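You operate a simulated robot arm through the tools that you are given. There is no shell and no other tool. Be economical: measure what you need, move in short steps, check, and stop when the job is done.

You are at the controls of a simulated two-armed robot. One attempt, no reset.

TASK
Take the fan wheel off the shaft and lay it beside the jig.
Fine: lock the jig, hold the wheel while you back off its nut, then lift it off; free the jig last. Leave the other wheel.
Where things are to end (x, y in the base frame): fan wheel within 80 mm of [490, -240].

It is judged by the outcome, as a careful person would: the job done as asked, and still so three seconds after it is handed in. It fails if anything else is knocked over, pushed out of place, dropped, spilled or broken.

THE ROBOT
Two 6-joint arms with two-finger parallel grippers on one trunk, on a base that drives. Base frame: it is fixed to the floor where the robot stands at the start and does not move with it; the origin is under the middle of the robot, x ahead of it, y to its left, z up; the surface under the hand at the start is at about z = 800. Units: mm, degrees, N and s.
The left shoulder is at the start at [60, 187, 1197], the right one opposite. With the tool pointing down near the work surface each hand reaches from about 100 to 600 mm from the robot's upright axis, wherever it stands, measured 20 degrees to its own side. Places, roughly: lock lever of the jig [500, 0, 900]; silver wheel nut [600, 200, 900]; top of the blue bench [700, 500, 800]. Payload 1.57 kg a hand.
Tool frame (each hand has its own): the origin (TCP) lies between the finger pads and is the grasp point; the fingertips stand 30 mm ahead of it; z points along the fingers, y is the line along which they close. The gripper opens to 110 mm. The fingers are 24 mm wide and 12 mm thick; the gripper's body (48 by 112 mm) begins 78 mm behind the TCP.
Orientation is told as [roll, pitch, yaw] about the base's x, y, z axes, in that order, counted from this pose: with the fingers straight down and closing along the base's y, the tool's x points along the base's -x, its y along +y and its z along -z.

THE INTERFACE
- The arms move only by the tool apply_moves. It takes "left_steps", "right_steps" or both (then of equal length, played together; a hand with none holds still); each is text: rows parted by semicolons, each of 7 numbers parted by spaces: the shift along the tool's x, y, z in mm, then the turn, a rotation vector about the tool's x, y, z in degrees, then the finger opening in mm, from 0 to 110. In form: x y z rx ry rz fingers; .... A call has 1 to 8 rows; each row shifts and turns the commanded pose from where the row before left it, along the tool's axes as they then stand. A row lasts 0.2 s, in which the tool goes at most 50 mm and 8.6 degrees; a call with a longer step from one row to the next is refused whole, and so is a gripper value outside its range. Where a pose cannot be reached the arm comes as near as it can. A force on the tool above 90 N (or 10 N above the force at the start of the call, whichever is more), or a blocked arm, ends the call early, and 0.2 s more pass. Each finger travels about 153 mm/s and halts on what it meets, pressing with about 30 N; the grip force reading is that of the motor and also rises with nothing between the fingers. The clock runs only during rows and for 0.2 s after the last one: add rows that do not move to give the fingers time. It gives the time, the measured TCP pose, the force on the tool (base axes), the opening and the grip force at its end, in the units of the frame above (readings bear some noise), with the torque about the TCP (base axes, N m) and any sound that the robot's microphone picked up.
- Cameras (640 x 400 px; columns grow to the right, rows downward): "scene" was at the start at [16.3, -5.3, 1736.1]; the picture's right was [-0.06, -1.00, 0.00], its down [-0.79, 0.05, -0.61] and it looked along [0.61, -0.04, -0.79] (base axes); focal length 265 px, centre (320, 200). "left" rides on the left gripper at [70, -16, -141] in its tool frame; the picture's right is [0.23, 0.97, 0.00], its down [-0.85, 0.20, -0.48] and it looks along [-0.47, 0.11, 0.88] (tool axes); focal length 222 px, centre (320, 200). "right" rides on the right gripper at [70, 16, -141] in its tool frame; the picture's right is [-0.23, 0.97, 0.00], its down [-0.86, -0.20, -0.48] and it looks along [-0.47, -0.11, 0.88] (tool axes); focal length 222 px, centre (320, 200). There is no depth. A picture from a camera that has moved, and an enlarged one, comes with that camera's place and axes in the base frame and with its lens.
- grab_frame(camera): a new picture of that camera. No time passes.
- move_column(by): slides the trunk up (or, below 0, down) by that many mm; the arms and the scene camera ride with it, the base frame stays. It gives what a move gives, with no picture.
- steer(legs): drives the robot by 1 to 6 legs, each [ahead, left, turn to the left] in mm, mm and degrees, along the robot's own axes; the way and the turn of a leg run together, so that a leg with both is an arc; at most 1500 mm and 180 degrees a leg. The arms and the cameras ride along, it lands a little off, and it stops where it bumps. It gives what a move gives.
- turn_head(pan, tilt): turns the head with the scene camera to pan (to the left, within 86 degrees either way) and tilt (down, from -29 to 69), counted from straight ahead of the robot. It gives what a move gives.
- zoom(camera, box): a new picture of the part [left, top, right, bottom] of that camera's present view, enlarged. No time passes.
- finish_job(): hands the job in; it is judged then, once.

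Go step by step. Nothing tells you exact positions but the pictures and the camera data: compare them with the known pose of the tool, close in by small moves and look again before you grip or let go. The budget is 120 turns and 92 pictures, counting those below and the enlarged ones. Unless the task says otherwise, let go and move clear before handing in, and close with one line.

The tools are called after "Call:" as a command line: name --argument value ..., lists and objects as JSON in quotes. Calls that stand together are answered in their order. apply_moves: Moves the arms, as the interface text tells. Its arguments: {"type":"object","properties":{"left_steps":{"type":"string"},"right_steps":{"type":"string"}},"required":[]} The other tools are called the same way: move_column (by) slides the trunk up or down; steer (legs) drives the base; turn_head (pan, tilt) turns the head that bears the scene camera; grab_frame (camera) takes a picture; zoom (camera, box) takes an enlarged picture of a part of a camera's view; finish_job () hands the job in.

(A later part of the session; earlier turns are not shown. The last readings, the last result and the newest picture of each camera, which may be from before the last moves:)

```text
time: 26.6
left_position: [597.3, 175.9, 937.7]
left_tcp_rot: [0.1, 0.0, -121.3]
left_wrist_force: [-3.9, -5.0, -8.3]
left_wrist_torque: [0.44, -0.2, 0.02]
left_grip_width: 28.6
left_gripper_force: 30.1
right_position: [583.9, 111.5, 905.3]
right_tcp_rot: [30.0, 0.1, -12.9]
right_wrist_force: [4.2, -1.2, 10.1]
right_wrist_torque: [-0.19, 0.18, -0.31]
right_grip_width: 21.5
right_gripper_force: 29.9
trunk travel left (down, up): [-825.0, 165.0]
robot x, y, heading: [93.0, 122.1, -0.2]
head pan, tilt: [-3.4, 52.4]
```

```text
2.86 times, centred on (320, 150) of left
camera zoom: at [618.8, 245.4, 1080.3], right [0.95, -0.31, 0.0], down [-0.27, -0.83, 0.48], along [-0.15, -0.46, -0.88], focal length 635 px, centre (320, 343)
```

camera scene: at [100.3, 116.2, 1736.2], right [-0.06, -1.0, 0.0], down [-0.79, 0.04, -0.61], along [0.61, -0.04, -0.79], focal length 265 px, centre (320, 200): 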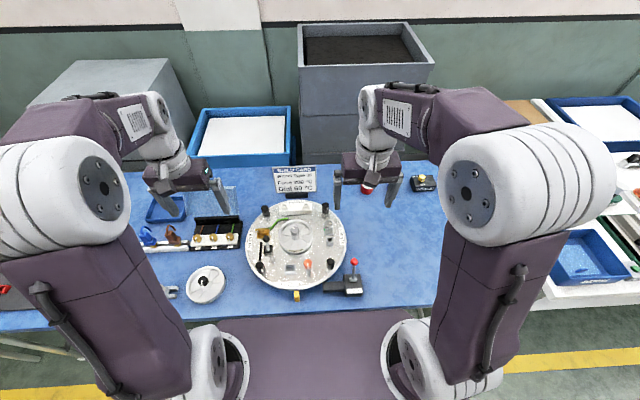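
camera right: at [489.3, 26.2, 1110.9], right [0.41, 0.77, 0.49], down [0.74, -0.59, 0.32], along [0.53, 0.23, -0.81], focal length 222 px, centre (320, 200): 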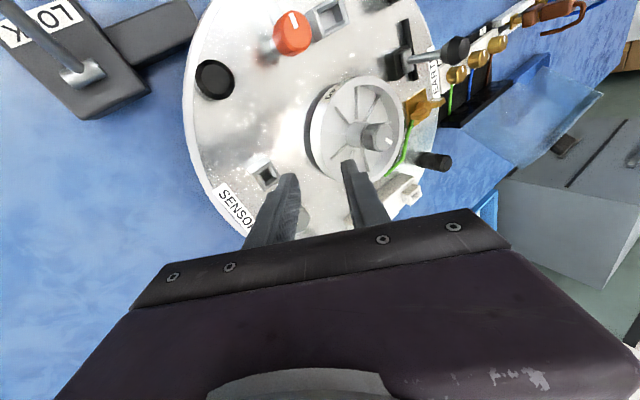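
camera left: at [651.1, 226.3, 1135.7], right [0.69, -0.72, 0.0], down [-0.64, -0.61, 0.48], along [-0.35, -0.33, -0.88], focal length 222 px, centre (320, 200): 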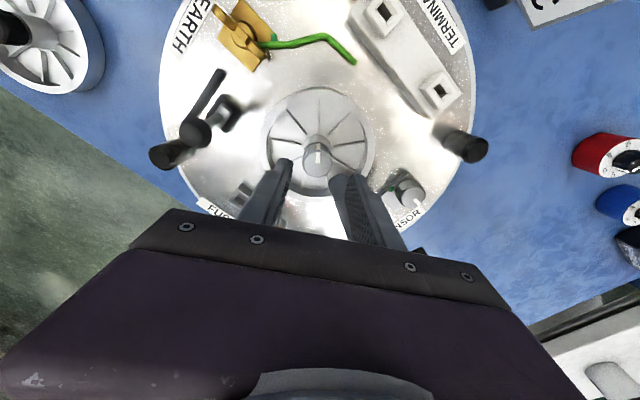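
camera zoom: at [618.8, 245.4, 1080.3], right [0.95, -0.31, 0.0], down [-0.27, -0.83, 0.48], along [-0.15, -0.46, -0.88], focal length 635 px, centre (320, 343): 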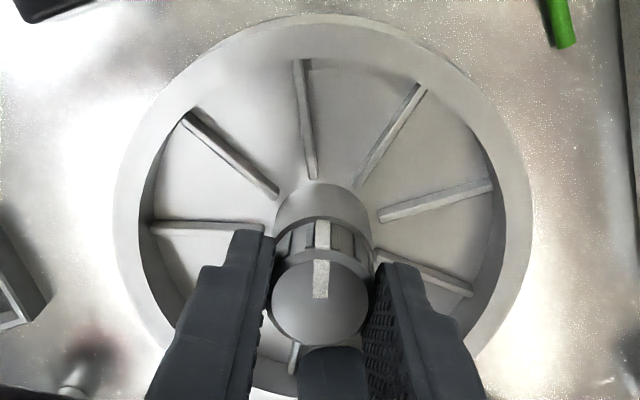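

The mark turned with the hand while the spokes stayed put. I keep turning.

Call:
apply_moves --left_steps "0 0 0 0 0 -8 0;0 0 0 0 0 -8 0;0 0 0 0 0 -8 0;0 0 0 0 0 -8 0;0 0 0 0 0 -8 0;0 0 0 0 0 -8 0;0 0 0 0 0 -8 0;0 0 0 0 0 -8 0"

Call:
zoom --camera "right" --box '[280, 50, 520, 220]'

```text
time: 28.4
left_position: [596.8, 177.3, 938.1]
left_tcp_rot: [0.1, 0.0, -57.2]
left_wrist_force: [-0.7, -14.6, 1.5]
left_wrist_torque: [-0.63, -0.76, -0.08]
left_grip_width: 29.5
left_gripper_force: 30.1
right_position: [583.3, 112.4, 905.0]
right_tcp_rot: [30.1, 0.0, -12.9]
right_wrist_force: [4.8, 8.2, 3.6]
right_wrist_torque: [0.05, 0.57, -0.12]
right_grip_width: 20.8
right_gripper_force: 30.1
trunk travel left (down, up): [-825.0, 165.0]
robot x, y, heading: [87.3, 115.9, 0.0]
head pan, tilt: [-3.4, 52.4]
```

```text
2.35 times, centred on (400, 135) of right
camera zoom: at [502.7, 71.0, 1036.8], right [0.41, 0.77, 0.49], down [0.74, -0.59, 0.31], along [0.53, 0.23, -0.81], focal length 523 px, centre (132, 353)
```

zoom: 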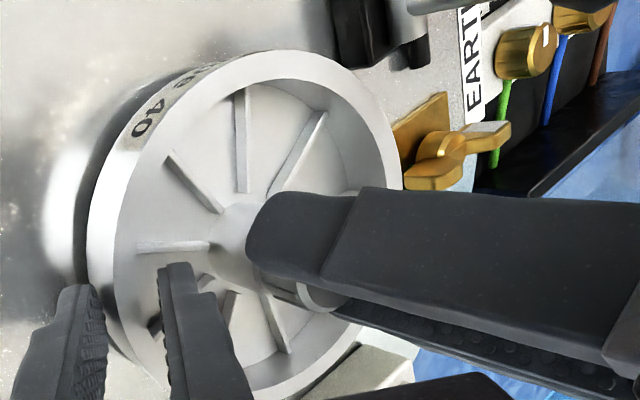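

Turning cleanly, wheel held. I continue with a small centring correction.

Call:
apply_moves --left_steps "-1.2 -0.8 0 0 0 -8 0;0 0 0 0 0 -8.5 0;0 0 0 0 0 -8.5 0;0 0 0 0 0 -8.5 0;0 0 0 0 0 -8.5 0;0 0 0 0 0 -8.5 0;0 0 0 0 0 -8.5 0;0 0 0 0 0 -8.5 0"

Call:
zoom --camera "scene" --box '[250, 170, 370, 260]'

```text
time: 30.1
left_position: [595.9, 175.7, 937.9]
left_tcp_rot: [0.0, 0.1, 10.3]
left_wrist_force: [1.0, 14.1, 3.8]
left_wrist_torque: [1.01, -0.25, -0.21]
left_grip_width: 30.1
left_gripper_force: 30.3
right_position: [584.2, 110.9, 905.1]
right_tcp_rot: [29.9, -0.1, -13.0]
right_wrist_force: [4.2, -16.9, 5.3]
right_wrist_torque: [-0.58, 0.12, -0.21]
right_grip_width: 20.2
right_gripper_force: 30.1
trunk travel left (down, up): [-825.0, 165.0]
robot x, y, heading: [90.6, 123.2, -0.1]
head pan, tilt: [-3.4, 52.4]
```

```text
4.44 times, centred on (310, 215) of scene
camera zoom: at [106.3, 114.4, 1736.1], right [-0.06, -1.0, 0.0], down [-0.79, 0.05, -0.61], along [0.61, -0.03, -0.79], focal length 1176 px, centre (364, 133)
```

zoom: 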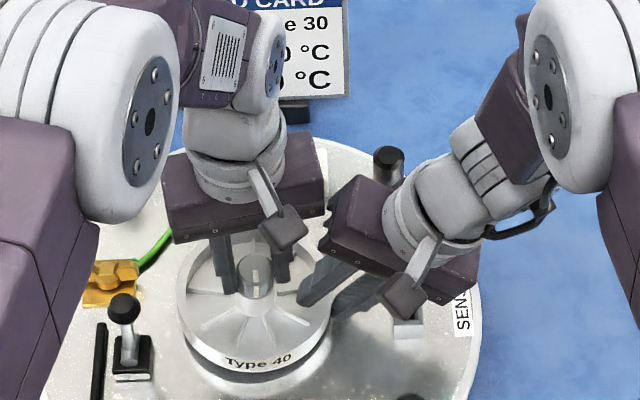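

The nut has turned 160°. The two gripper bodies are getting close, so I release, swing back clockwise, and regrip.

Call:
apply_moves --left_steps "0 0 0 0 0 0 46;0 0 0 0 0 8.5 46;0 0 0 0 0 8.5 46;0 0 0 0 0 8.5 46;0 0 0 0 0 8.5 46;0 0 0 0 0 8.5 46;0 0 0 0 0 8.5 46;0 0 0 0 0 8.5 46"

Call:
apply_moves --left_steps "0 0 0 0 0 8.5 46;0 0 0 0 0 8.5 46;0 0 0 0 0 8.5 46;0 0 0 0 0 8.5 46;0 0 0 0 0 8.5 46;0 0 0 0 0 8.5 46;0 0 0 0 0 8.5 46;0 0 0 0 0 8.5 46"

Call:
apply_moves --left_steps "0 0 0 0 0 8.5 46;0 0 0 0 0 8.5 46;0 0 0 0 0 8.5 46;0 0 0 0 0 8.5 46;0 0 0 0 0 8.5 46;0 0 0 0 0 8.5 46;0 0 0 0 0 0 46"

Call:
zoom --camera "left" --box '[230, 80, 410, 220]'

Call:
zoom --camera "right" --box '[280, 50, 520, 220]'

```text
time: 31.9
left_position: [595.4, 175.1, 938.6]
left_tcp_rot: [0.1, -0.1, -49.6]
left_wrist_force: [-0.1, -0.3, 0.2]
left_wrist_torque: [-0.02, 0.0, -0.03]
left_grip_width: 46.1
left_gripper_force: 0.0
right_position: [582.4, 111.2, 905.4]
right_tcp_rot: [30.1, 0.0, -12.9]
right_wrist_force: [-2.3, -10.0, -2.5]
right_wrist_torque: [-0.66, 0.19, -0.05]
right_grip_width: 20.0
right_gripper_force: 30.3
trunk travel left (down, up): [-825.0, 165.0]
robot x, y, heading: [86.8, 122.3, 0.0]
head pan, tilt: [-3.4, 52.4]
```

```text
time: 33.8
left_position: [596.0, 175.4, 937.6]
left_tcp_rot: [0.1, 0.2, -117.6]
left_wrist_force: [-0.2, 0.0, -0.7]
left_wrist_torque: [0.0, -0.01, -0.02]
left_grip_width: 46.0
left_gripper_force: 0.0
right_position: [583.2, 111.2, 906.3]
right_tcp_rot: [30.1, 0.0, -12.8]
right_wrist_force: [0.1, -11.0, 0.4]
right_wrist_torque: [-0.51, 0.05, -0.14]
right_grip_width: 19.9
right_gripper_force: 30.0
trunk travel left (down, up): [-825.0, 165.0]
robot x, y, heading: [89.4, 121.8, -0.3]
head pan, tilt: [-3.4, 52.4]
```

```text
time: 35.4
left_position: [596.1, 174.2, 937.5]
left_tcp_rot: [-0.1, 0.1, -168.4]
left_wrist_force: [-0.8, -0.7, 0.5]
left_wrist_torque: [0.0, -0.01, 0.02]
left_grip_width: 45.8
left_gripper_force: 0.0
right_position: [583.6, 111.0, 906.0]
right_tcp_rot: [30.1, 0.0, -12.8]
right_wrist_force: [0.1, -11.2, -1.3]
right_wrist_torque: [-0.67, 0.04, -0.15]
right_grip_width: 19.6
right_gripper_force: 30.6
trunk travel left (down, up): [-825.0, 165.0]
robot x, y, heading: [89.3, 121.5, 0.1]
head pan, tilt: [-3.4, 52.4]
```

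```text
2.86 times, centred on (320, 150) of left
camera zoom: at [660.6, 205.3, 1079.8], right [0.42, -0.91, 0.0], down [-0.8, -0.37, 0.48], along [-0.43, -0.2, -0.88], focal length 635 px, centre (320, 343)
```

zoom: 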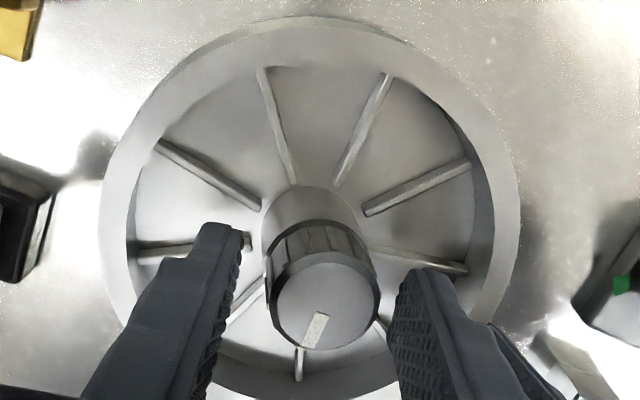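

```text
2.35 times, centred on (400, 135) of right
camera zoom: at [502.5, 70.3, 1036.6], right [0.41, 0.77, 0.49], down [0.74, -0.59, 0.31], along [0.53, 0.23, -0.81], focal length 523 px, centre (132, 353)
```

zoom: 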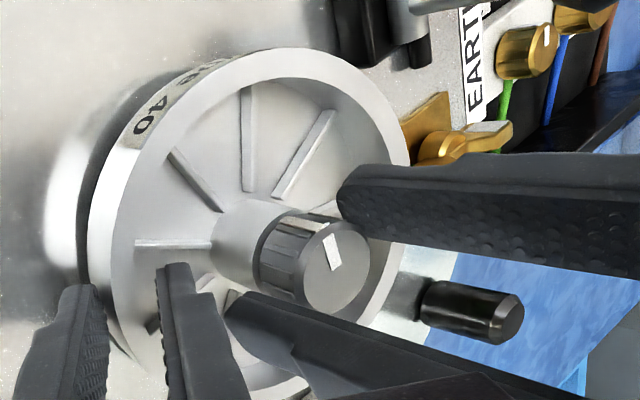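

The mark has moved about 160°, and the wheel stays held. Second stroke.

Call:
apply_moves --left_steps "0 1.5 0 0 0 0 34;0 0 0 0 0 0 20;0 0 0 0 0 0 0;0 0 0 0 0 0 0;0 0 0 0 0 -8 0;0 0 0 0 0 -8.5 0;0 0 0 0 0 -8.5 0;0 0 0 0 0 -8.5 0"

Call:
apply_moves --left_steps "0 0 0 0 0 -8.5 0;0 0 0 0 0 -8.5 0;0 0 0 0 0 -8.5 0;0 0 0 0 0 -8.5 0;0 0 0 0 0 -8.5 0;0 0 0 0 0 -8.5 0;0 0 0 0 0 -8.5 0;0 0 0 0 0 -8.5 0"

Call:
apply_moves --left_steps "0 0 0 0 0 -8.5 0;0 0 0 0 0 -8.5 0;0 0 0 0 0 -8.5 0;0 0 0 0 0 -8.5 0;0 0 0 0 0 -8.5 0;0 0 0 0 0 -8.5 0;0 0 0 0 0 -8.5 0;0 0 0 0 0 -8.5 0"

Call:
zoom --camera "right" --box '[280, 50, 520, 220]'

```text
time: 37.1
left_position: [595.0, 173.7, 936.5]
left_tcp_rot: [-0.1, -0.1, -134.9]
left_wrist_force: [-4.3, 9.3, 0.2]
left_wrist_torque: [0.78, 0.29, -0.34]
left_grip_width: 29.4
left_gripper_force: 29.8
right_position: [584.3, 111.2, 905.9]
right_tcp_rot: [30.1, -0.1, -12.9]
right_wrist_force: [2.8, -18.9, 0.7]
right_wrist_torque: [-0.85, -0.13, -0.12]
right_grip_width: 19.9
right_gripper_force: 30.3
trunk travel left (down, up): [-825.0, 165.0]
robot x, y, heading: [90.1, 119.9, 0.5]
head pan, tilt: [-3.4, 52.4]
```

```text
time: 39.0
left_position: [596.5, 174.6, 938.2]
left_tcp_rot: [0.3, -0.1, -66.7]
left_wrist_force: [-1.9, 0.2, 4.3]
left_wrist_torque: [0.06, -0.53, -0.23]
left_grip_width: 29.5
left_gripper_force: 30.7
right_position: [583.6, 110.9, 904.9]
right_tcp_rot: [30.1, 0.0, -12.9]
right_wrist_force: [1.7, -11.7, 0.1]
right_wrist_torque: [-0.56, 0.56, -0.12]
right_grip_width: 19.6
right_gripper_force: 29.6
trunk travel left (down, up): [-825.0, 165.0]
robot x, y, heading: [90.9, 119.9, 0.0]
head pan, tilt: [-3.4, 52.4]
```

```text
time: 40.8
left_position: [597.1, 175.5, 937.3]
left_tcp_rot: [0.1, 0.1, 1.2]
left_wrist_force: [7.3, 15.6, 7.9]
left_wrist_torque: [0.95, -0.35, -0.37]
left_grip_width: 30.7
left_gripper_force: 30.4
right_position: [583.3, 110.3, 905.3]
right_tcp_rot: [30.0, -0.1, -13.0]
right_wrist_force: [3.1, -25.8, 4.4]
right_wrist_torque: [-0.8, -0.05, -0.17]
right_grip_width: 19.4
right_gripper_force: 30.3
trunk travel left (down, up): [-825.0, 165.0]
robot x, y, heading: [87.9, 122.1, -0.1]
head pan, tilt: [-3.4, 52.4]
```

```text
2.35 times, centred on (400, 135) of right
camera zoom: at [502.7, 70.3, 1036.6], right [0.41, 0.77, 0.49], down [0.74, -0.59, 0.32], along [0.53, 0.23, -0.81], focal length 523 px, centre (132, 353)
```

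zoom: 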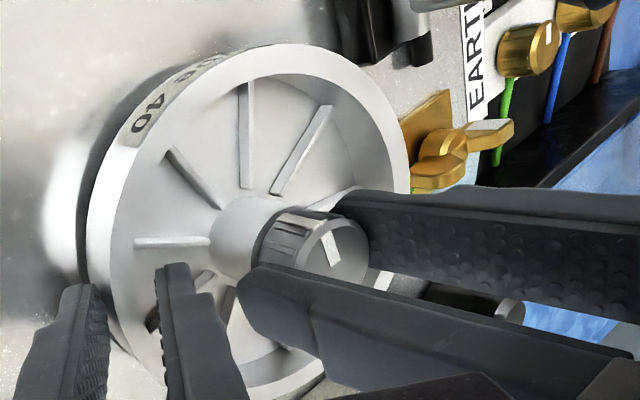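

About 330° so far. I look closely at whether a gap is opening between nut and hub.

Call:
zoom --camera "right" --box '[350, 110, 450, 180]'

Call:
zoom --camera "scene" --box '[275, 200, 345, 250]'

```text
5.71 times, centred on (400, 145) of right
camera zoom: at [502.7, 70.3, 1036.6], right [0.41, 0.77, 0.49], down [0.74, -0.59, 0.32], along [0.53, 0.23, -0.81], focal length 1269 px, centre (-137, 514)
```

zoom: 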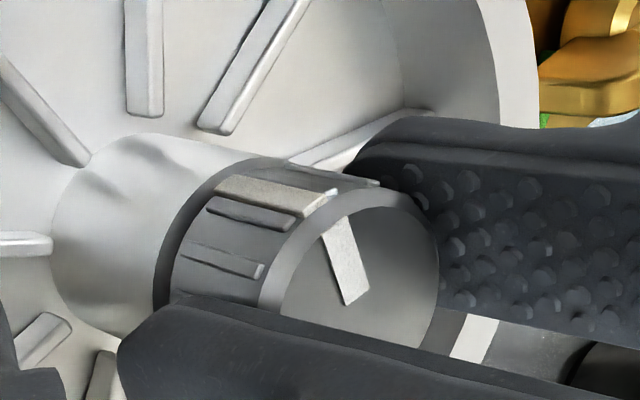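

```text
8.00 times, centred on (310, 225) of scene
camera zoom: at [106.8, 113.3, 1736.2], right [-0.06, -1.0, 0.0], down [-0.79, 0.05, -0.61], along [0.61, -0.03, -0.79], focal length 2116 px, centre (400, 0)
```

zoom: 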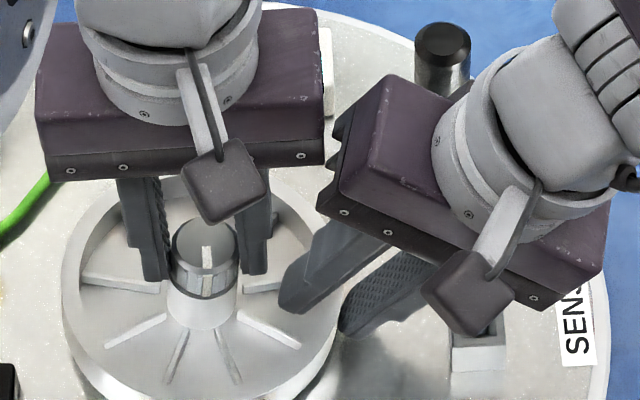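

The wheel is firmly held and the nut turns; upward push on the left hand grows slightly, consistent with backing off. Another regrip, going up 1 mm.

Call:
apply_moves --left_steps "0 0 0 0 0 0 46;0 0 -1 0 0 8.5 46;0 0 0 0 0 8.5 46;0 0 0 0 0 8.5 46;0 0 0 0 0 8.5 46;0 0 0 0 0 8.5 46;0 0 0 0 0 8.5 46;0 0 0 0 0 8.5 46"

Call:
apply_moves --left_steps "0 0 0 0 0 8.5 46;0 0 0 0 0 8.5 46;0 0 0 0 0 8.5 46;0 0 0 0 0 8.5 46;0 0 0 0 0 8.5 46;0 0 0 0 0 8.5 46;0 0 0 0 0 8.5 46;0 0 0 0 0 8.5 46"

Call:
apply_moves --left_steps "0 0 0 0 0 8.5 46;0 0 0 0 0 8.5 46;0 0 0 0 0 8.5 46;0 0 0 0 0 8.5 46;0 0 0 0 0 8.5 46;0 0 0 0 0 8.5 46;0 0 0 0 0 0 46"

Call:
zoom --camera "right" --box '[350, 110, 450, 180]'

```text
time: 42.5
left_position: [596.4, 173.2, 937.9]
left_tcp_rot: [0.1, 0.0, -58.6]
left_wrist_force: [0.0, 0.0, -0.9]
left_wrist_torque: [0.02, 0.02, 0.03]
left_grip_width: 45.8
left_gripper_force: 0.1
right_position: [582.6, 110.8, 904.6]
right_tcp_rot: [30.1, 0.1, -13.0]
right_wrist_force: [-2.0, -12.5, -0.4]
right_wrist_torque: [-0.66, 0.06, -0.07]
right_grip_width: 19.6
right_gripper_force: 30.3
trunk travel left (down, up): [-825.0, 165.0]
robot x, y, heading: [92.6, 122.6, -0.0]
head pan, tilt: [-3.4, 52.4]
```

```text
time: 44.4
left_position: [596.3, 174.5, 937.5]
left_tcp_rot: [0.0, 0.1, -126.6]
left_wrist_force: [-0.2, 0.1, -0.4]
left_wrist_torque: [-0.03, -0.05, -0.02]
left_grip_width: 45.9
left_gripper_force: 0.0
right_position: [581.8, 111.2, 906.3]
right_tcp_rot: [30.1, 0.0, -13.0]
right_wrist_force: [-1.8, -12.8, -0.6]
right_wrist_torque: [-0.65, 0.09, -0.06]
right_grip_width: 19.7
right_gripper_force: 29.8
trunk travel left (down, up): [-825.0, 165.0]
robot x, y, heading: [91.0, 120.8, 0.1]
head pan, tilt: [-3.4, 52.4]
```

```text
time: 46.0
left_position: [597.5, 173.0, 939.1]
left_tcp_rot: [-0.1, 0.0, -177.6]
left_wrist_force: [0.2, 0.1, -0.3]
left_wrist_torque: [0.02, 0.0, 0.01]
left_grip_width: 46.0
left_gripper_force: 0.1
right_position: [582.8, 110.6, 905.2]
right_tcp_rot: [30.0, 0.0, -12.8]
right_wrist_force: [-1.2, -13.0, -0.4]
right_wrist_torque: [-0.63, 0.03, -0.11]
right_grip_width: 19.4
right_gripper_force: 29.9
trunk travel left (down, up): [-825.0, 165.0]
robot x, y, heading: [89.0, 120.4, -0.0]
head pan, tilt: [-3.4, 52.4]
```

```text
5.71 times, centred on (400, 145) of right
camera zoom: at [502.3, 70.1, 1036.7], right [0.41, 0.77, 0.49], down [0.74, -0.59, 0.31], along [0.53, 0.23, -0.81], focal length 1269 px, centre (-137, 514)
```

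zoom: 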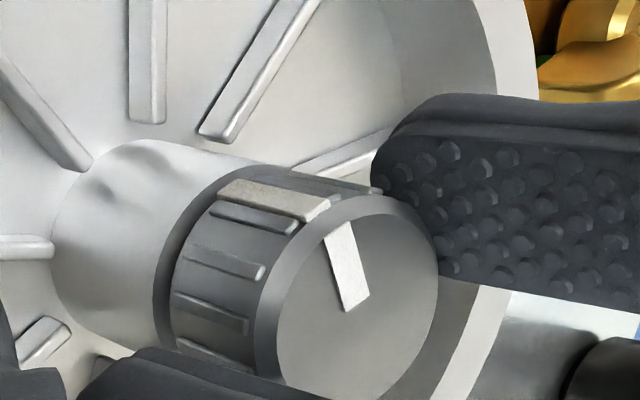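

Baseline picture taken. Third stroke.

Call:
apply_moves --left_steps "0 0 0 0 0 0 34;0 0 0 0 0 0 20;0 0 0 0 0 0 0;0 0 0 0 0 -8 0;0 0 0 0 0 -8.5 0;0 0 0 0 0 -8.5 0;0 0 0 0 0 -8.5 0;0 0 0 0 0 -8.5 0"

Call:
apply_moves --left_steps "0 0 0 0 0 -8.5 0;0 0 0 0 0 -8.5 0;0 0 0 0 0 -8.5 0;0 0 0 0 0 -8.5 0;0 0 0 0 0 -8.5 0;0 0 0 0 0 -8.5 0;0 0 0 0 0 -8.5 0;0 0 0 0 0 -8.5 0"

Call:
apply_moves --left_steps "0 0 0 0 0 -8.5 0;0 0 0 0 0 -8.5 0;0 0 0 0 0 -8.5 0;0 0 0 0 0 -8.5 0;0 0 0 0 0 -8.5 0;0 0 0 0 0 -8.5 0;0 0 0 0 0 -8.5 0;0 0 0 0 0 -8.5 0"

Call:
zoom --camera "right" --box '[350, 110, 450, 180]'

```text
time: 47.8
left_position: [595.9, 173.8, 939.3]
left_tcp_rot: [-0.1, 0.0, -135.3]
left_wrist_force: [-4.3, 8.6, 1.5]
left_wrist_torque: [0.71, 0.28, -0.39]
left_grip_width: 29.4
left_gripper_force: 29.8
right_position: [583.8, 110.3, 905.5]
right_tcp_rot: [30.1, -0.1, -12.8]
right_wrist_force: [1.8, -18.7, 1.0]
right_wrist_torque: [-0.89, -0.07, -0.05]
right_grip_width: 19.2
right_gripper_force: 29.7
trunk travel left (down, up): [-825.0, 165.0]
robot x, y, heading: [86.8, 119.6, 0.3]
head pan, tilt: [-3.4, 52.4]
```

```text
time: 49.5
left_position: [597.0, 173.4, 939.4]
left_tcp_rot: [0.1, 0.0, -67.3]
left_wrist_force: [-3.6, -1.2, 5.9]
left_wrist_torque: [0.02, -0.33, -0.16]
left_grip_width: 29.6
left_gripper_force: 29.5
right_position: [583.9, 110.3, 905.0]
right_tcp_rot: [30.1, -0.1, -12.9]
right_wrist_force: [6.3, -12.6, -0.5]
right_wrist_torque: [-0.6, 0.41, -0.31]
right_grip_width: 19.4
right_gripper_force: 30.6
trunk travel left (down, up): [-825.0, 165.0]
robot x, y, heading: [91.2, 119.5, -0.0]
head pan, tilt: [-3.4, 52.4]
```

```text
time: 51.4
left_position: [595.7, 175.6, 938.8]
left_tcp_rot: [0.1, -0.1, 0.6]
left_wrist_force: [3.4, 15.6, 5.1]
left_wrist_torque: [0.93, -0.46, -0.38]
left_grip_width: 31.0
left_gripper_force: 29.8
right_position: [583.0, 110.4, 906.3]
right_tcp_rot: [30.0, -0.1, -13.0]
right_wrist_force: [1.8, -24.1, 6.6]
right_wrist_torque: [-0.78, -0.02, -0.07]
right_grip_width: 19.2
right_gripper_force: 29.1
trunk travel left (down, up): [-825.0, 165.0]
robot x, y, heading: [92.7, 119.2, 0.4]
head pan, tilt: [-3.4, 52.4]
```

```text
5.71 times, centred on (400, 145) of right
camera zoom: at [502.2, 70.3, 1036.7], right [0.41, 0.77, 0.49], down [0.74, -0.59, 0.32], along [0.53, 0.23, -0.81], focal length 1269 px, centre (-137, 514)
```

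zoom: 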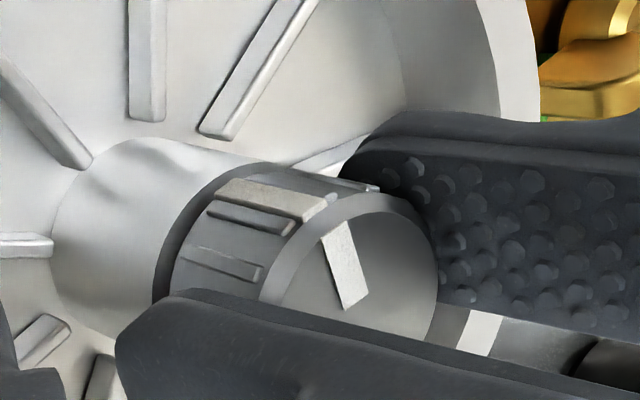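

The white mark is in the same place as after the first stroke, so the nut turned about 140° and then came up against something while the fingers slipped. It may already be free: I try a gentle lift.

Call:
apply_moves --left_steps "0 0 -2 0 0 0 0;0 0 -2 0 0 0 0;0 0 0 0 0 0 0"

Call:
zoom --camera "right" --box '[350, 110, 450, 180]'

```text
time: 52.1
left_position: [594.8, 173.8, 940.7]
left_tcp_rot: [0.1, 0.3, 0.6]
left_wrist_force: [-0.3, 16.6, -12.9]
left_wrist_torque: [0.75, 0.0, -0.01]
left_grip_width: 31.0
left_gripper_force: 30.3
right_position: [582.4, 110.4, 903.8]
right_tcp_rot: [30.0, 0.1, -12.9]
right_wrist_force: [-3.0, -26.3, 7.6]
right_wrist_torque: [-0.87, 0.03, -0.13]
right_grip_width: 19.3
right_gripper_force: 29.5
trunk travel left (down, up): [-825.0, 165.0]
robot x, y, heading: [92.7, 120.5, 0.4]
head pan, tilt: [-3.4, 52.4]
```

```text
5.71 times, centred on (400, 145) of right
camera zoom: at [502.3, 70.3, 1036.2], right [0.41, 0.77, 0.49], down [0.74, -0.59, 0.31], along [0.53, 0.23, -0.81], focal length 1269 px, centre (-137, 514)
```

zoom: 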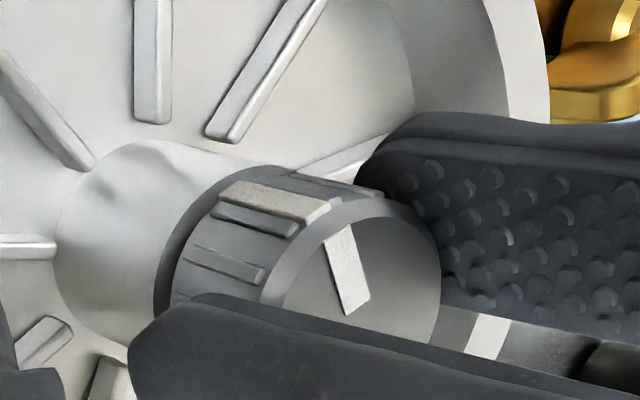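

Still attached. I test the other direction by a small clockwise turn to learn how the nut behaves.

Call:
apply_moves --left_steps "0 0 4 0 0 0 0;0 0 0 0 0 8 0;0 0 0 0 0 8 0;0 0 0 0 0 8 0;0 0 0 0 0 8 0;0 0 0 0 0 8 0"

Call:
zoom --camera "right" --box '[350, 110, 450, 180]'

```text
time: 53.5
left_position: [596.2, 174.9, 940.2]
left_tcp_rot: [0.2, -0.1, -39.6]
left_wrist_force: [6.4, 21.1, 8.8]
left_wrist_torque: [1.34, -0.16, 0.05]
left_grip_width: 30.5
left_gripper_force: 30.0
right_position: [581.6, 111.6, 905.8]
right_tcp_rot: [30.0, 0.0, -12.9]
right_wrist_force: [-9.3, -24.3, 2.6]
right_wrist_torque: [-0.79, 0.06, 0.11]
right_grip_width: 19.0
right_gripper_force: 30.1
trunk travel left (down, up): [-825.0, 165.0]
robot x, y, heading: [90.8, 118.9, -0.1]
head pan, tilt: [-3.4, 52.4]
```

```text
5.71 times, centred on (400, 145) of right
camera zoom: at [500.8, 71.2, 1037.2], right [0.41, 0.77, 0.49], down [0.74, -0.59, 0.32], along [0.53, 0.23, -0.81], focal length 1269 px, centre (-137, 514)
```

zoom: 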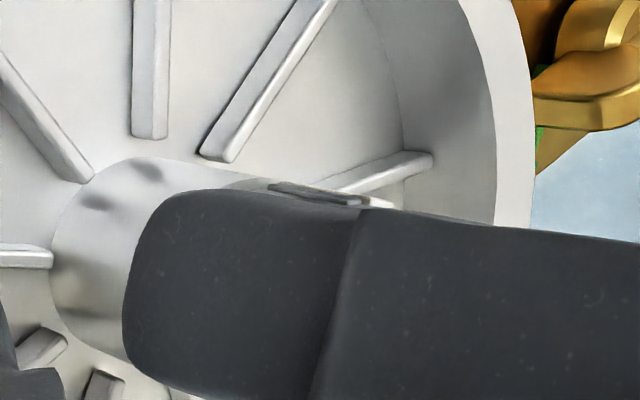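

Clockwise turns almost without resistance (0.05 N·m), whereas counter‑clockwise bound at 0.4 N·m: likely a left-hand thread. I keep turning clockwise and watch.

Call:
apply_moves --left_steps "0 0 0 0 0 8.5 0;0 0 0 0 0 8.5 0;0 0 0 0 0 8.5 0;0 0 0 0 0 8.5 0;0 0 0 0 0 8.5 0;0 0 0 0 0 8.5 0;0 0 0 0 0 8.5 0;0 0 0 0 0 8.5 0"

Call:
apply_moves --left_steps "0 0 0 0 0 8.5 0;0 0 0 0 0 8.5 0;0 0 0 0 0 8.5 0;0 0 0 0 0 8.5 0;0 0 0 0 0 8.5 0;0 0 0 0 0 8.5 0;0 0 0 0 0 8.5 0;0 0 0 0 0 8.5 0"

Call:
zoom --camera "right" --box '[350, 110, 450, 180]'

Call:
zoom --camera "left" --box '[230, 80, 410, 220]'

```text
time: 55.4
left_position: [596.1, 173.0, 938.2]
left_tcp_rot: [0.1, 0.1, -107.6]
left_wrist_force: [-1.9, 6.4, 3.1]
left_wrist_torque: [0.4, -0.26, 0.0]
left_grip_width: 28.9
left_gripper_force: 29.5
right_position: [582.7, 111.1, 905.6]
right_tcp_rot: [30.1, -0.1, -12.8]
right_wrist_force: [-2.1, -16.4, -0.6]
right_wrist_torque: [-0.6, 0.5, -0.12]
right_grip_width: 18.9
right_gripper_force: 30.0
trunk travel left (down, up): [-825.0, 165.0]
robot x, y, heading: [87.1, 117.8, 0.0]
head pan, tilt: [-3.4, 52.4]
```

```text
time: 57.1
left_position: [595.4, 174.6, 939.2]
left_tcp_rot: [0.0, 0.1, -175.4]
left_wrist_force: [-3.8, 11.1, 0.1]
left_wrist_torque: [0.73, 0.3, 0.4]
left_grip_width: 30.6
left_gripper_force: 30.2
right_position: [580.9, 112.5, 906.0]
right_tcp_rot: [30.2, 0.0, -12.9]
right_wrist_force: [-4.3, -18.3, 0.8]
right_wrist_torque: [-0.68, 0.19, -0.18]
right_grip_width: 18.9
right_gripper_force: 30.3
trunk travel left (down, up): [-825.0, 165.0]
robot x, y, heading: [90.9, 120.8, 0.3]
head pan, tilt: [-3.4, 52.4]
```

```text
5.71 times, centred on (400, 145) of right
camera zoom: at [500.7, 71.0, 1037.3], right [0.41, 0.77, 0.49], down [0.74, -0.59, 0.31], along [0.53, 0.23, -0.81], focal length 1269 px, centre (-137, 514)
```

zoom: 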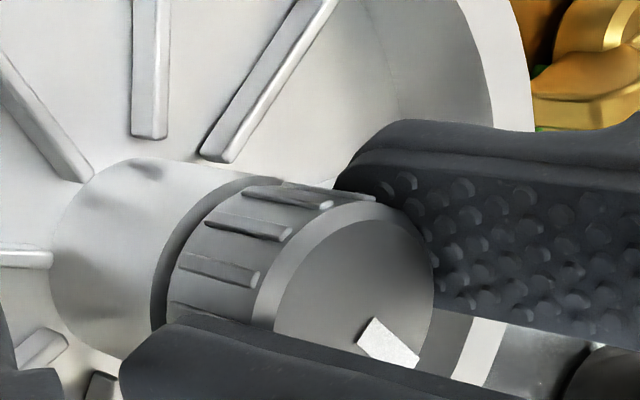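

```text
2.86 times, centred on (320, 150) of left
camera zoom: at [663.1, 197.0, 1080.8], right [0.3, -0.95, 0.0], down [-0.84, -0.27, 0.48], along [-0.46, -0.14, -0.88], focal length 635 px, centre (320, 343)
```

zoom: 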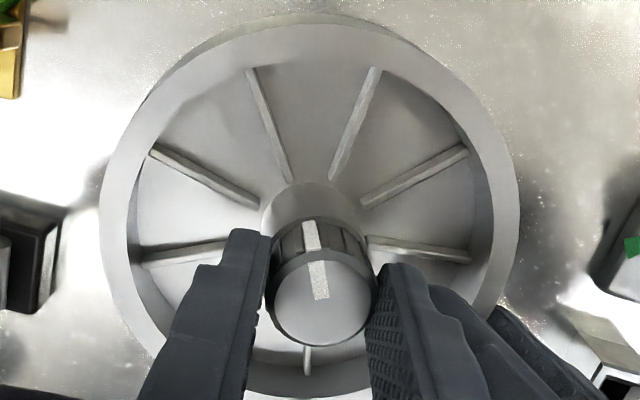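

The nut followed clockwise to about azimuth 18°, past where it began (44°). I continue clockwise a little to see if it goes on or is bound.

Call:
apply_moves --left_steps "0 0 0 0 0 8.5 0;0 0 0 0 0 8.5 0;0 0 0 0 0 8.5 0;0 0 0 0 0 8.5 0"

Call:
zoom --camera "left" --box '[230, 80, 410, 220]'

Call:
zoom --camera "right" --box '[350, 110, 450, 180]'

```text
time: 57.9
left_position: [594.2, 172.3, 940.6]
left_tcp_rot: [-1.8, 0.9, 166.6]
left_wrist_force: [9.4, 38.2, 3.3]
left_wrist_torque: [1.19, -1.07, 0.01]
left_grip_width: 30.1
left_gripper_force: 30.4
left hand out of reach, approached as far as the arm can: row 2, 3
right_position: [582.5, 112.5, 904.4]
right_tcp_rot: [29.4, -0.1, -12.8]
right_wrist_force: [-3.8, -12.4, 10.1]
right_wrist_torque: [-0.35, 0.51, 0.03]
right_grip_width: 18.7
right_gripper_force: 30.3
trunk travel left (down, up): [-825.0, 165.0]
robot x, y, heading: [87.6, 119.3, 0.6]
head pan, tilt: [-3.4, 52.4]
stopped in row 3 (left hand): the force on the tool passed its limit at 132 N (the readings are from after the stop); the commanded pose is now the measured one
```

```text
2.86 times, centred on (320, 150) of left
camera zoom: at [661.6, 169.2, 1084.4], right [0.0, -1.0, -0.03], down [-0.89, -0.01, 0.46], along [-0.46, 0.03, -0.89], focal length 635 px, centre (320, 343)
```

zoom: 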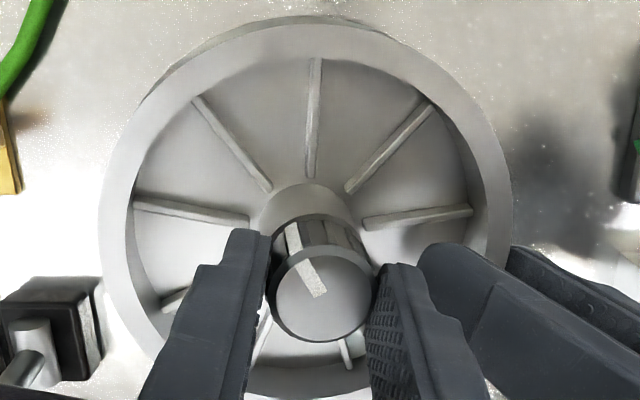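

```text
5.71 times, centred on (400, 145) of right
camera zoom: at [501.2, 72.9, 1035.6], right [0.41, 0.78, 0.48], down [0.74, -0.59, 0.32], along [0.53, 0.22, -0.82], focal length 1269 px, centre (-137, 514)
```

zoom: 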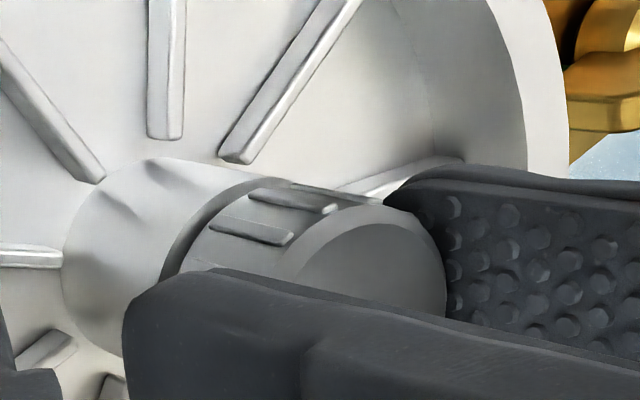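

That was the wrist's limit, so I stop going that way. The nut's travel is bounded: tight at about 25°, and a stop at about 180° counter‑clockwise — so it is a captive nut (the spare wheel also keeps its nut on), fully backed off at the counter‑clockwise stop. I reopen, straighten the hand, and turn it back out.

Call:
apply_moves --left_steps "0 0 0 0 0 0 46;1.3 -2.4 0 2 0.5 0 46;0 0 2 0 0 -8 46;0 0 0 0 0 -8 46;0 0 0 0 0 0 46"

Call:
zoom --camera "scene" --box '[250, 170, 370, 260]'

```text
time: 58.7
left_position: [593.5, 175.3, 940.0]
left_tcp_rot: [-4.1, 1.3, 173.6]
left_wrist_force: [-0.7, 15.8, 14.9]
left_wrist_torque: [-2.09, 0.46, -0.57]
left_grip_width: 46.1
left_gripper_force: 0.1
right_position: [583.3, 109.4, 904.5]
right_tcp_rot: [29.6, -0.2, -13.0]
right_wrist_force: [3.5, 6.4, 3.8]
right_wrist_torque: [2.46, -0.08, 0.29]
right_grip_width: 18.3
right_gripper_force: 29.9
trunk travel left (down, up): [-825.0, 165.0]
robot x, y, heading: [90.9, 120.9, 0.4]
head pan, tilt: [-3.4, 52.4]
stopped in row 4 (left hand): the force on the tool passed its limit at 93 N (the readings are from after the stop); the commanded pose is now the measured one
```

```text
4.44 times, centred on (310, 215) of scene
camera zoom: at [105.0, 118.6, 1736.0], right [-0.05, -1.0, 0.0], down [-0.79, 0.04, -0.61], along [0.61, -0.03, -0.79], focal length 1176 px, centre (364, 133)
```

zoom: 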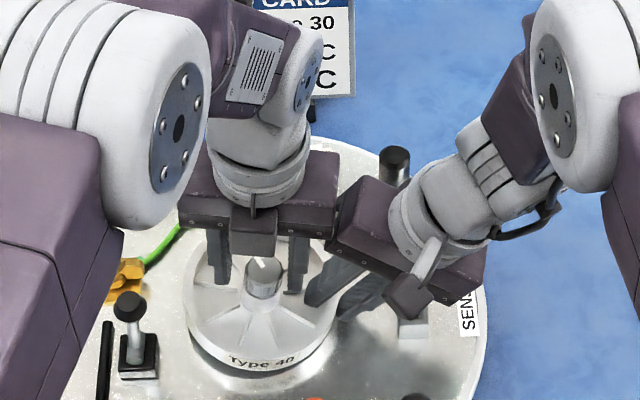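

The gripper bodies are touching at this yaw. I back the left hand off in +y and straight up.

Call:
apply_moves --left_steps "0 -5 -5 0 0 0 46;0 -3 -25 0 0 0 46;0 0 -35 0 0 0 46;0 0 -25 0 0 -8 46;0 0 0 0 0 -8 46;0 0 0 0 0 0 46"

Call:
zoom --camera "scene" --box '[250, 170, 370, 260]'

```text
time: 60.1
left_position: [590.4, 176.6, 1030.6]
left_tcp_rot: [-3.4, 2.3, -170.5]
left_wrist_force: [-0.9, -0.8, 0.4]
left_wrist_torque: [-0.02, 0.01, -0.01]
left_grip_width: 46.2
left_gripper_force: 0.0
right_position: [583.6, 110.6, 903.5]
right_tcp_rot: [29.3, -0.3, -13.4]
right_wrist_force: [9.6, 19.6, 23.2]
right_wrist_torque: [0.65, -0.16, -0.42]
right_grip_width: 18.2
right_gripper_force: 29.8
trunk travel left (down, up): [-825.0, 165.0]
robot x, y, heading: [88.0, 120.3, 0.5]
head pan, tilt: [-3.4, 52.4]
```

```text
4.44 times, centred on (310, 215) of scene
camera zoom: at [105.7, 121.5, 1736.2], right [-0.05, -1.0, 0.0], down [-0.79, 0.04, -0.61], along [0.61, -0.04, -0.79], focal length 1176 px, centre (364, 133)
```

zoom: 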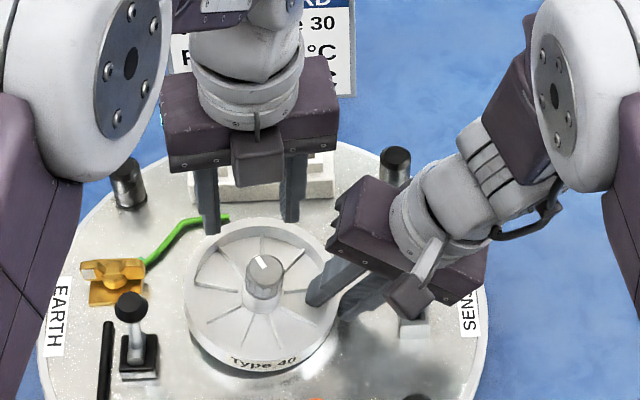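

Clear now. I straighten the left hand, relieve the load on the right hand, and line up above the nut again at a safe yaw.

Call:
apply_moves --left_steps "0 0 0 -3.4 -2.3 0 46;0 0 0 0 0 -8 46;5.5 2.4 0 0 0 0 46;0 0 30 0 0 0 46;0 0 20 0 0 0 46;0 0 0 0 0 0 46" --right_steps "0 2 0 0 0 0 0;0 2 0 0 0 0 0;0 0 0 0 0 0 0;0 0 0 0 0 0 0;0 0 0 0 0 0 0;0 0 0 0 0 0 0"

Call:
zoom --camera "left" --box '[230, 80, 410, 220]'

```text
time: 61.5
left_position: [596.7, 174.0, 978.9]
left_tcp_rot: [0.0, -0.1, -162.5]
left_wrist_force: [-0.6, 0.7, 0.4]
left_wrist_torque: [0.01, -0.01, -0.01]
left_grip_width: 45.9
left_gripper_force: 0.0
right_position: [583.4, 110.9, 903.4]
right_tcp_rot: [29.3, -0.1, -13.4]
right_wrist_force: [10.2, 5.9, 14.5]
right_wrist_torque: [-0.05, -0.22, -0.55]
right_grip_width: 18.0
right_gripper_force: 30.5
trunk travel left (down, up): [-825.0, 165.0]
robot x, y, heading: [93.7, 122.1, 0.4]
head pan, tilt: [-3.4, 52.4]
```

```text
2.86 times, centred on (320, 150) of left
camera zoom: at [657.5, 211.8, 1121.0], right [0.51, -0.86, 0.0], down [-0.76, -0.45, 0.48], along [-0.41, -0.24, -0.88], focal length 635 px, centre (320, 343)
```

zoom: 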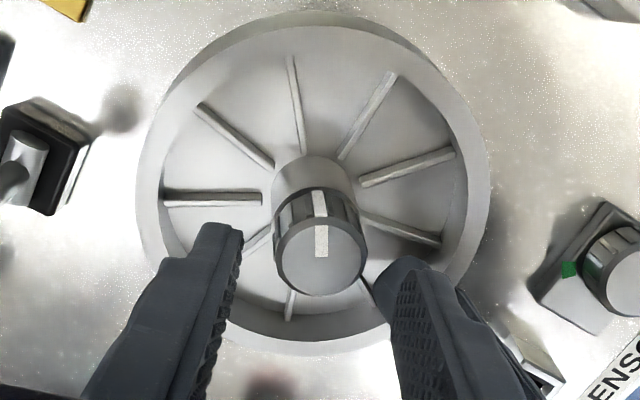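

Centred; the mark is at about 30°. I descend, grip, and turn counter-clockwise to the stop.

Call:
apply_moves --left_steps "0 1 25 0 0 0 46;0 0 16 0 0 0 46;0 0 0 0 0 0 34;0 0 0 0 0 0 20;0 0 0 0 0 0 0;0 0 0 0 0 0 0;0 0 0 0 0 -8.5 0;0 0 0 0 0 -8.5 0"

Call:
apply_moves --left_steps "0 0 0 0 0 -8.5 0;0 0 0 0 0 -8.5 0;0 0 0 0 0 -8.5 0;0 0 0 0 0 -8.5 0;0 0 0 0 0 -8.5 0;0 0 0 0 0 -8.5 0;0 0 0 0 0 -8.5 0;0 0 0 0 0 -8.5 0"

Call:
apply_moves --left_steps "0 0 0 0 0 -8.5 0;0 0 0 0 0 -8.5 0;0 0 0 0 0 -8.5 0;0 0 0 0 0 -8.5 0;0 0 0 0 0 -8.5 0;0 0 0 0 0 -8.5 0;0 0 0 0 0 -8.5 0;0 0 0 0 0 -8.5 0"

Call:
zoom --camera "right" --box '[350, 110, 450, 180]'

```text
time: 63.3
left_position: [597.0, 175.8, 937.4]
left_tcp_rot: [-0.2, -0.1, -145.4]
left_wrist_force: [-2.3, 18.6, -4.3]
left_wrist_torque: [1.24, -0.19, 0.0]
left_grip_width: 29.6
left_gripper_force: 30.2
right_position: [583.6, 110.8, 904.0]
right_tcp_rot: [29.1, -0.2, -13.4]
right_wrist_force: [5.7, -9.4, 15.3]
right_wrist_torque: [-0.29, 0.01, -0.41]
right_grip_width: 18.3
right_gripper_force: 30.1
trunk travel left (down, up): [-825.0, 165.0]
robot x, y, heading: [92.9, 123.9, 0.5]
head pan, tilt: [-3.4, 52.4]
```

```text
time: 65.1
left_position: [596.1, 171.4, 940.3]
left_tcp_rot: [0.0, 0.0, -77.4]
left_wrist_force: [-15.4, 4.8, -8.4]
left_wrist_torque: [-0.32, -0.23, -0.08]
left_grip_width: 29.9
left_gripper_force: 30.1
right_position: [583.1, 111.5, 906.2]
right_tcp_rot: [29.5, -0.2, -13.3]
right_wrist_force: [1.5, -0.4, 6.5]
right_wrist_torque: [0.07, 0.86, 0.09]
right_grip_width: 18.4
right_gripper_force: 29.8
trunk travel left (down, up): [-825.0, 165.0]
robot x, y, heading: [94.3, 123.6, 0.4]
head pan, tilt: [-3.4, 52.4]
```

```text
time: 66.9
left_position: [598.0, 173.8, 940.0]
left_tcp_rot: [0.0, -0.1, -9.4]
left_wrist_force: [1.8, -5.1, 5.9]
left_wrist_torque: [0.18, -0.8, -0.36]
left_grip_width: 30.6
left_gripper_force: 30.3
right_position: [583.9, 110.7, 906.0]
right_tcp_rot: [29.4, -0.4, -13.4]
right_wrist_force: [7.5, 10.0, 22.5]
right_wrist_torque: [0.52, 0.23, 0.0]
right_grip_width: 18.6
right_gripper_force: 30.2
trunk travel left (down, up): [-825.0, 165.0]
robot x, y, heading: [89.3, 123.2, 0.8]
head pan, tilt: [-3.4, 52.4]
```

```text
5.71 times, centred on (400, 145) of right
camera zoom: at [502.4, 72.3, 1037.1], right [0.41, 0.77, 0.48], down [0.74, -0.59, 0.32], along [0.54, 0.22, -0.82], focal length 1269 px, centre (-137, 514)
```

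zoom: 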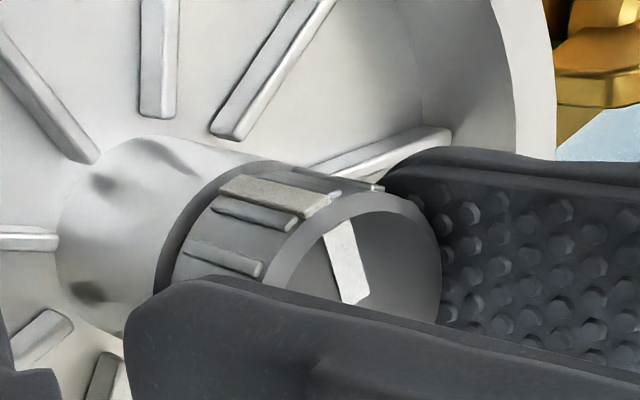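

The nut is backed off to its stop again (mark at ~172°). Now I release and raise the left hand, then open the right hand and withdraw it, so I can take the wheel by its hub.

Call:
apply_moves --left_steps "0 0 0 0 0 0 46;0 0 0 0 0 0 46;0 0 -30 0 0 0 46;0 0 -45 0 0 0 46;0 0 -45 0 0 0 46;0 0 -45 0 0 0 46"

Call:
apply_moves --right_steps "0 0 0 0 0 0 34;0 0 0 0 0 0 34;0 0 -10 0 0 0 34;0 0 -20 0 0 0 34;0 0 -40 0 0 0 34;0 0 -40 0 0 0 34" --left_steps "0 40 0 0 0 0 46;0 40 0 0 0 0 46;0 40 0 0 0 0 46;0 0 0 0 0 0 46;0 0 0 0 0 0 46;0 0 0 0 0 0 46"

Call:
grab_frame --camera "scene"

Call:
zoom --camera "scene" --box '[260, 190, 360, 260]'

```text
time: 68.3
left_position: [597.0, 176.3, 1104.2]
left_tcp_rot: [0.1, 0.0, -9.4]
left_wrist_force: [1.2, 0.2, -0.2]
left_wrist_torque: [0.01, -0.02, 0.02]
left_grip_width: 46.0
left_gripper_force: 0.0
right_position: [585.0, 110.4, 905.3]
right_tcp_rot: [29.5, -0.4, -13.4]
right_wrist_force: [8.4, 4.4, 20.5]
right_wrist_torque: [-0.03, -0.5, -0.53]
right_grip_width: 18.2
right_gripper_force: 30.4
trunk travel left (down, up): [-825.0, 165.0]
robot x, y, heading: [91.2, 120.5, 0.0]
head pan, tilt: [-3.4, 52.4]
```

```text
time: 69.7
left_position: [618.9, 292.0, 1103.0]
left_tcp_rot: [0.2, 0.0, -9.4]
left_wrist_force: [0.2, 0.5, 0.1]
left_wrist_torque: [0.01, -0.03, 0.01]
left_grip_width: 45.8
left_gripper_force: 0.1
right_position: [573.1, 53.2, 1001.5]
right_tcp_rot: [29.3, -0.1, -13.3]
right_wrist_force: [-0.2, -0.2, -0.2]
right_wrist_torque: [0.02, -0.05, 0.03]
right_grip_width: 33.9
right_gripper_force: 0.0
trunk travel left (down, up): [-825.0, 165.0]
robot x, y, heading: [91.4, 123.9, 0.4]
head pan, tilt: [-3.4, 52.4]
```

```text
34 pictures are left
camera scene: at [105.6, 115.6, 1736.0], right [-0.05, -1.0, 0.0], down [-0.79, 0.04, -0.61], along [0.61, -0.03, -0.79], focal length 265 px, centre (320, 200)
```

scene: 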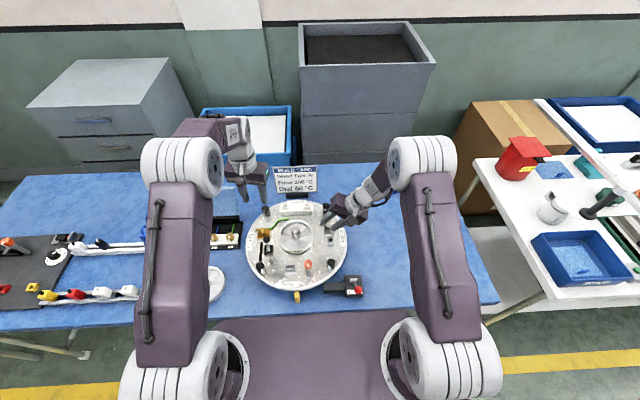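

```text
5.71 times, centred on (310, 225) of scene
camera zoom: at [105.6, 115.6, 1736.0], right [-0.05, -1.0, 0.0], down [-0.79, 0.04, -0.61], along [0.61, -0.03, -0.79], focal length 1512 px, centre (377, 57)
```

zoom: 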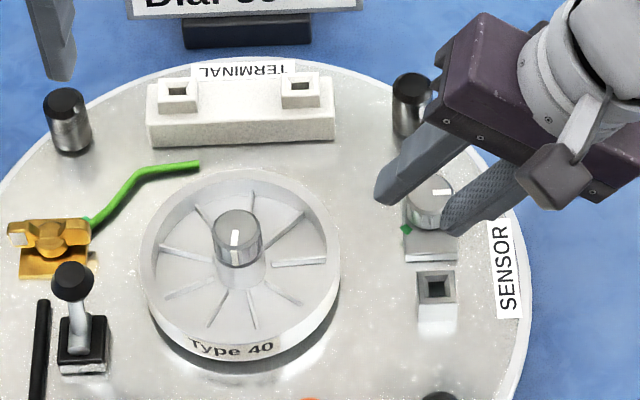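

The wheel and nut look fine. I move the left hand further away, straighten the right hand and bring it upright above the hub.

Call:
apply_moves --right_steps "0 0 0 7.35 0 0 60;0 0 0 7.35 0 0 60;0 0 0 7.35 0 0 60;0 0 0 7.35 0 0 60;0 0 0 0 0 -6.6 60;0 0 0 0 0 -6.7 60;0 0 0 0 0 0 60" --left_steps "0 30 -20 0 0 0 46;0 30 -20 0 0 0 46;0 30 -20 0 0 0 46;0 30 0 0 0 0 46;0 30 0 0 0 0 46;0 0 0 0 0 0 46;0 0 0 0 0 0 46"

Call:
apply_moves --right_steps "-6 30 -5 0 0 0 60;-6 30 -5 0 0 0 60;-6 30 0 0 0 0 60;-6 33 0 0 0 0 60;0 0 0 0 0 0 60"

Call:
zoom --camera "right" --box '[200, 60, 440, 240]'

```text
time: 71.3
left_position: [645.1, 439.2, 1165.2]
left_tcp_rot: [0.1, 0.0, -9.6]
left_wrist_force: [0.4, -1.3, -0.5]
left_wrist_torque: [-0.03, 0.01, -0.02]
left_grip_width: 45.9
left_gripper_force: 0.0
right_position: [573.2, 57.7, 999.1]
right_tcp_rot: [-0.1, -0.2, 0.0]
right_wrist_force: [0.0, -0.3, -0.5]
right_wrist_torque: [0.01, 0.0, 0.02]
right_grip_width: 60.0
right_gripper_force: 0.1
trunk travel left (down, up): [-825.0, 165.0]
robot x, y, heading: [90.0, 121.5, 0.5]
head pan, tilt: [-3.4, 52.4]
```

```text
time: 72.5
left_position: [644.1, 439.0, 1164.5]
left_tcp_rot: [0.1, 0.2, -9.5]
left_wrist_force: [0.2, -0.1, 0.4]
left_wrist_torque: [0.0, 0.0, 0.02]
left_grip_width: 46.0
left_gripper_force: 0.1
right_position: [595.1, 181.7, 1008.4]
right_tcp_rot: [-0.2, -0.1, 0.0]
right_wrist_force: [-0.4, -0.5, -0.3]
right_wrist_torque: [-0.01, 0.01, -0.01]
right_grip_width: 60.0
right_gripper_force: 0.1
trunk travel left (down, up): [-825.0, 165.0]
robot x, y, heading: [92.2, 122.4, 0.2]
head pan, tilt: [-3.4, 52.4]
```

```text
2.22 times, centred on (320, 150) of right
camera zoom: at [524.5, 198.0, 1150.7], right [0.23, 0.97, 0.0], down [0.85, -0.2, 0.48], along [0.47, -0.11, -0.88], focal length 494 px, centre (320, 311)
```

zoom: 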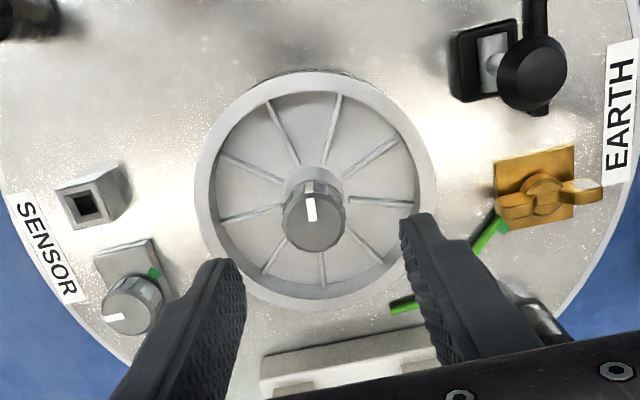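

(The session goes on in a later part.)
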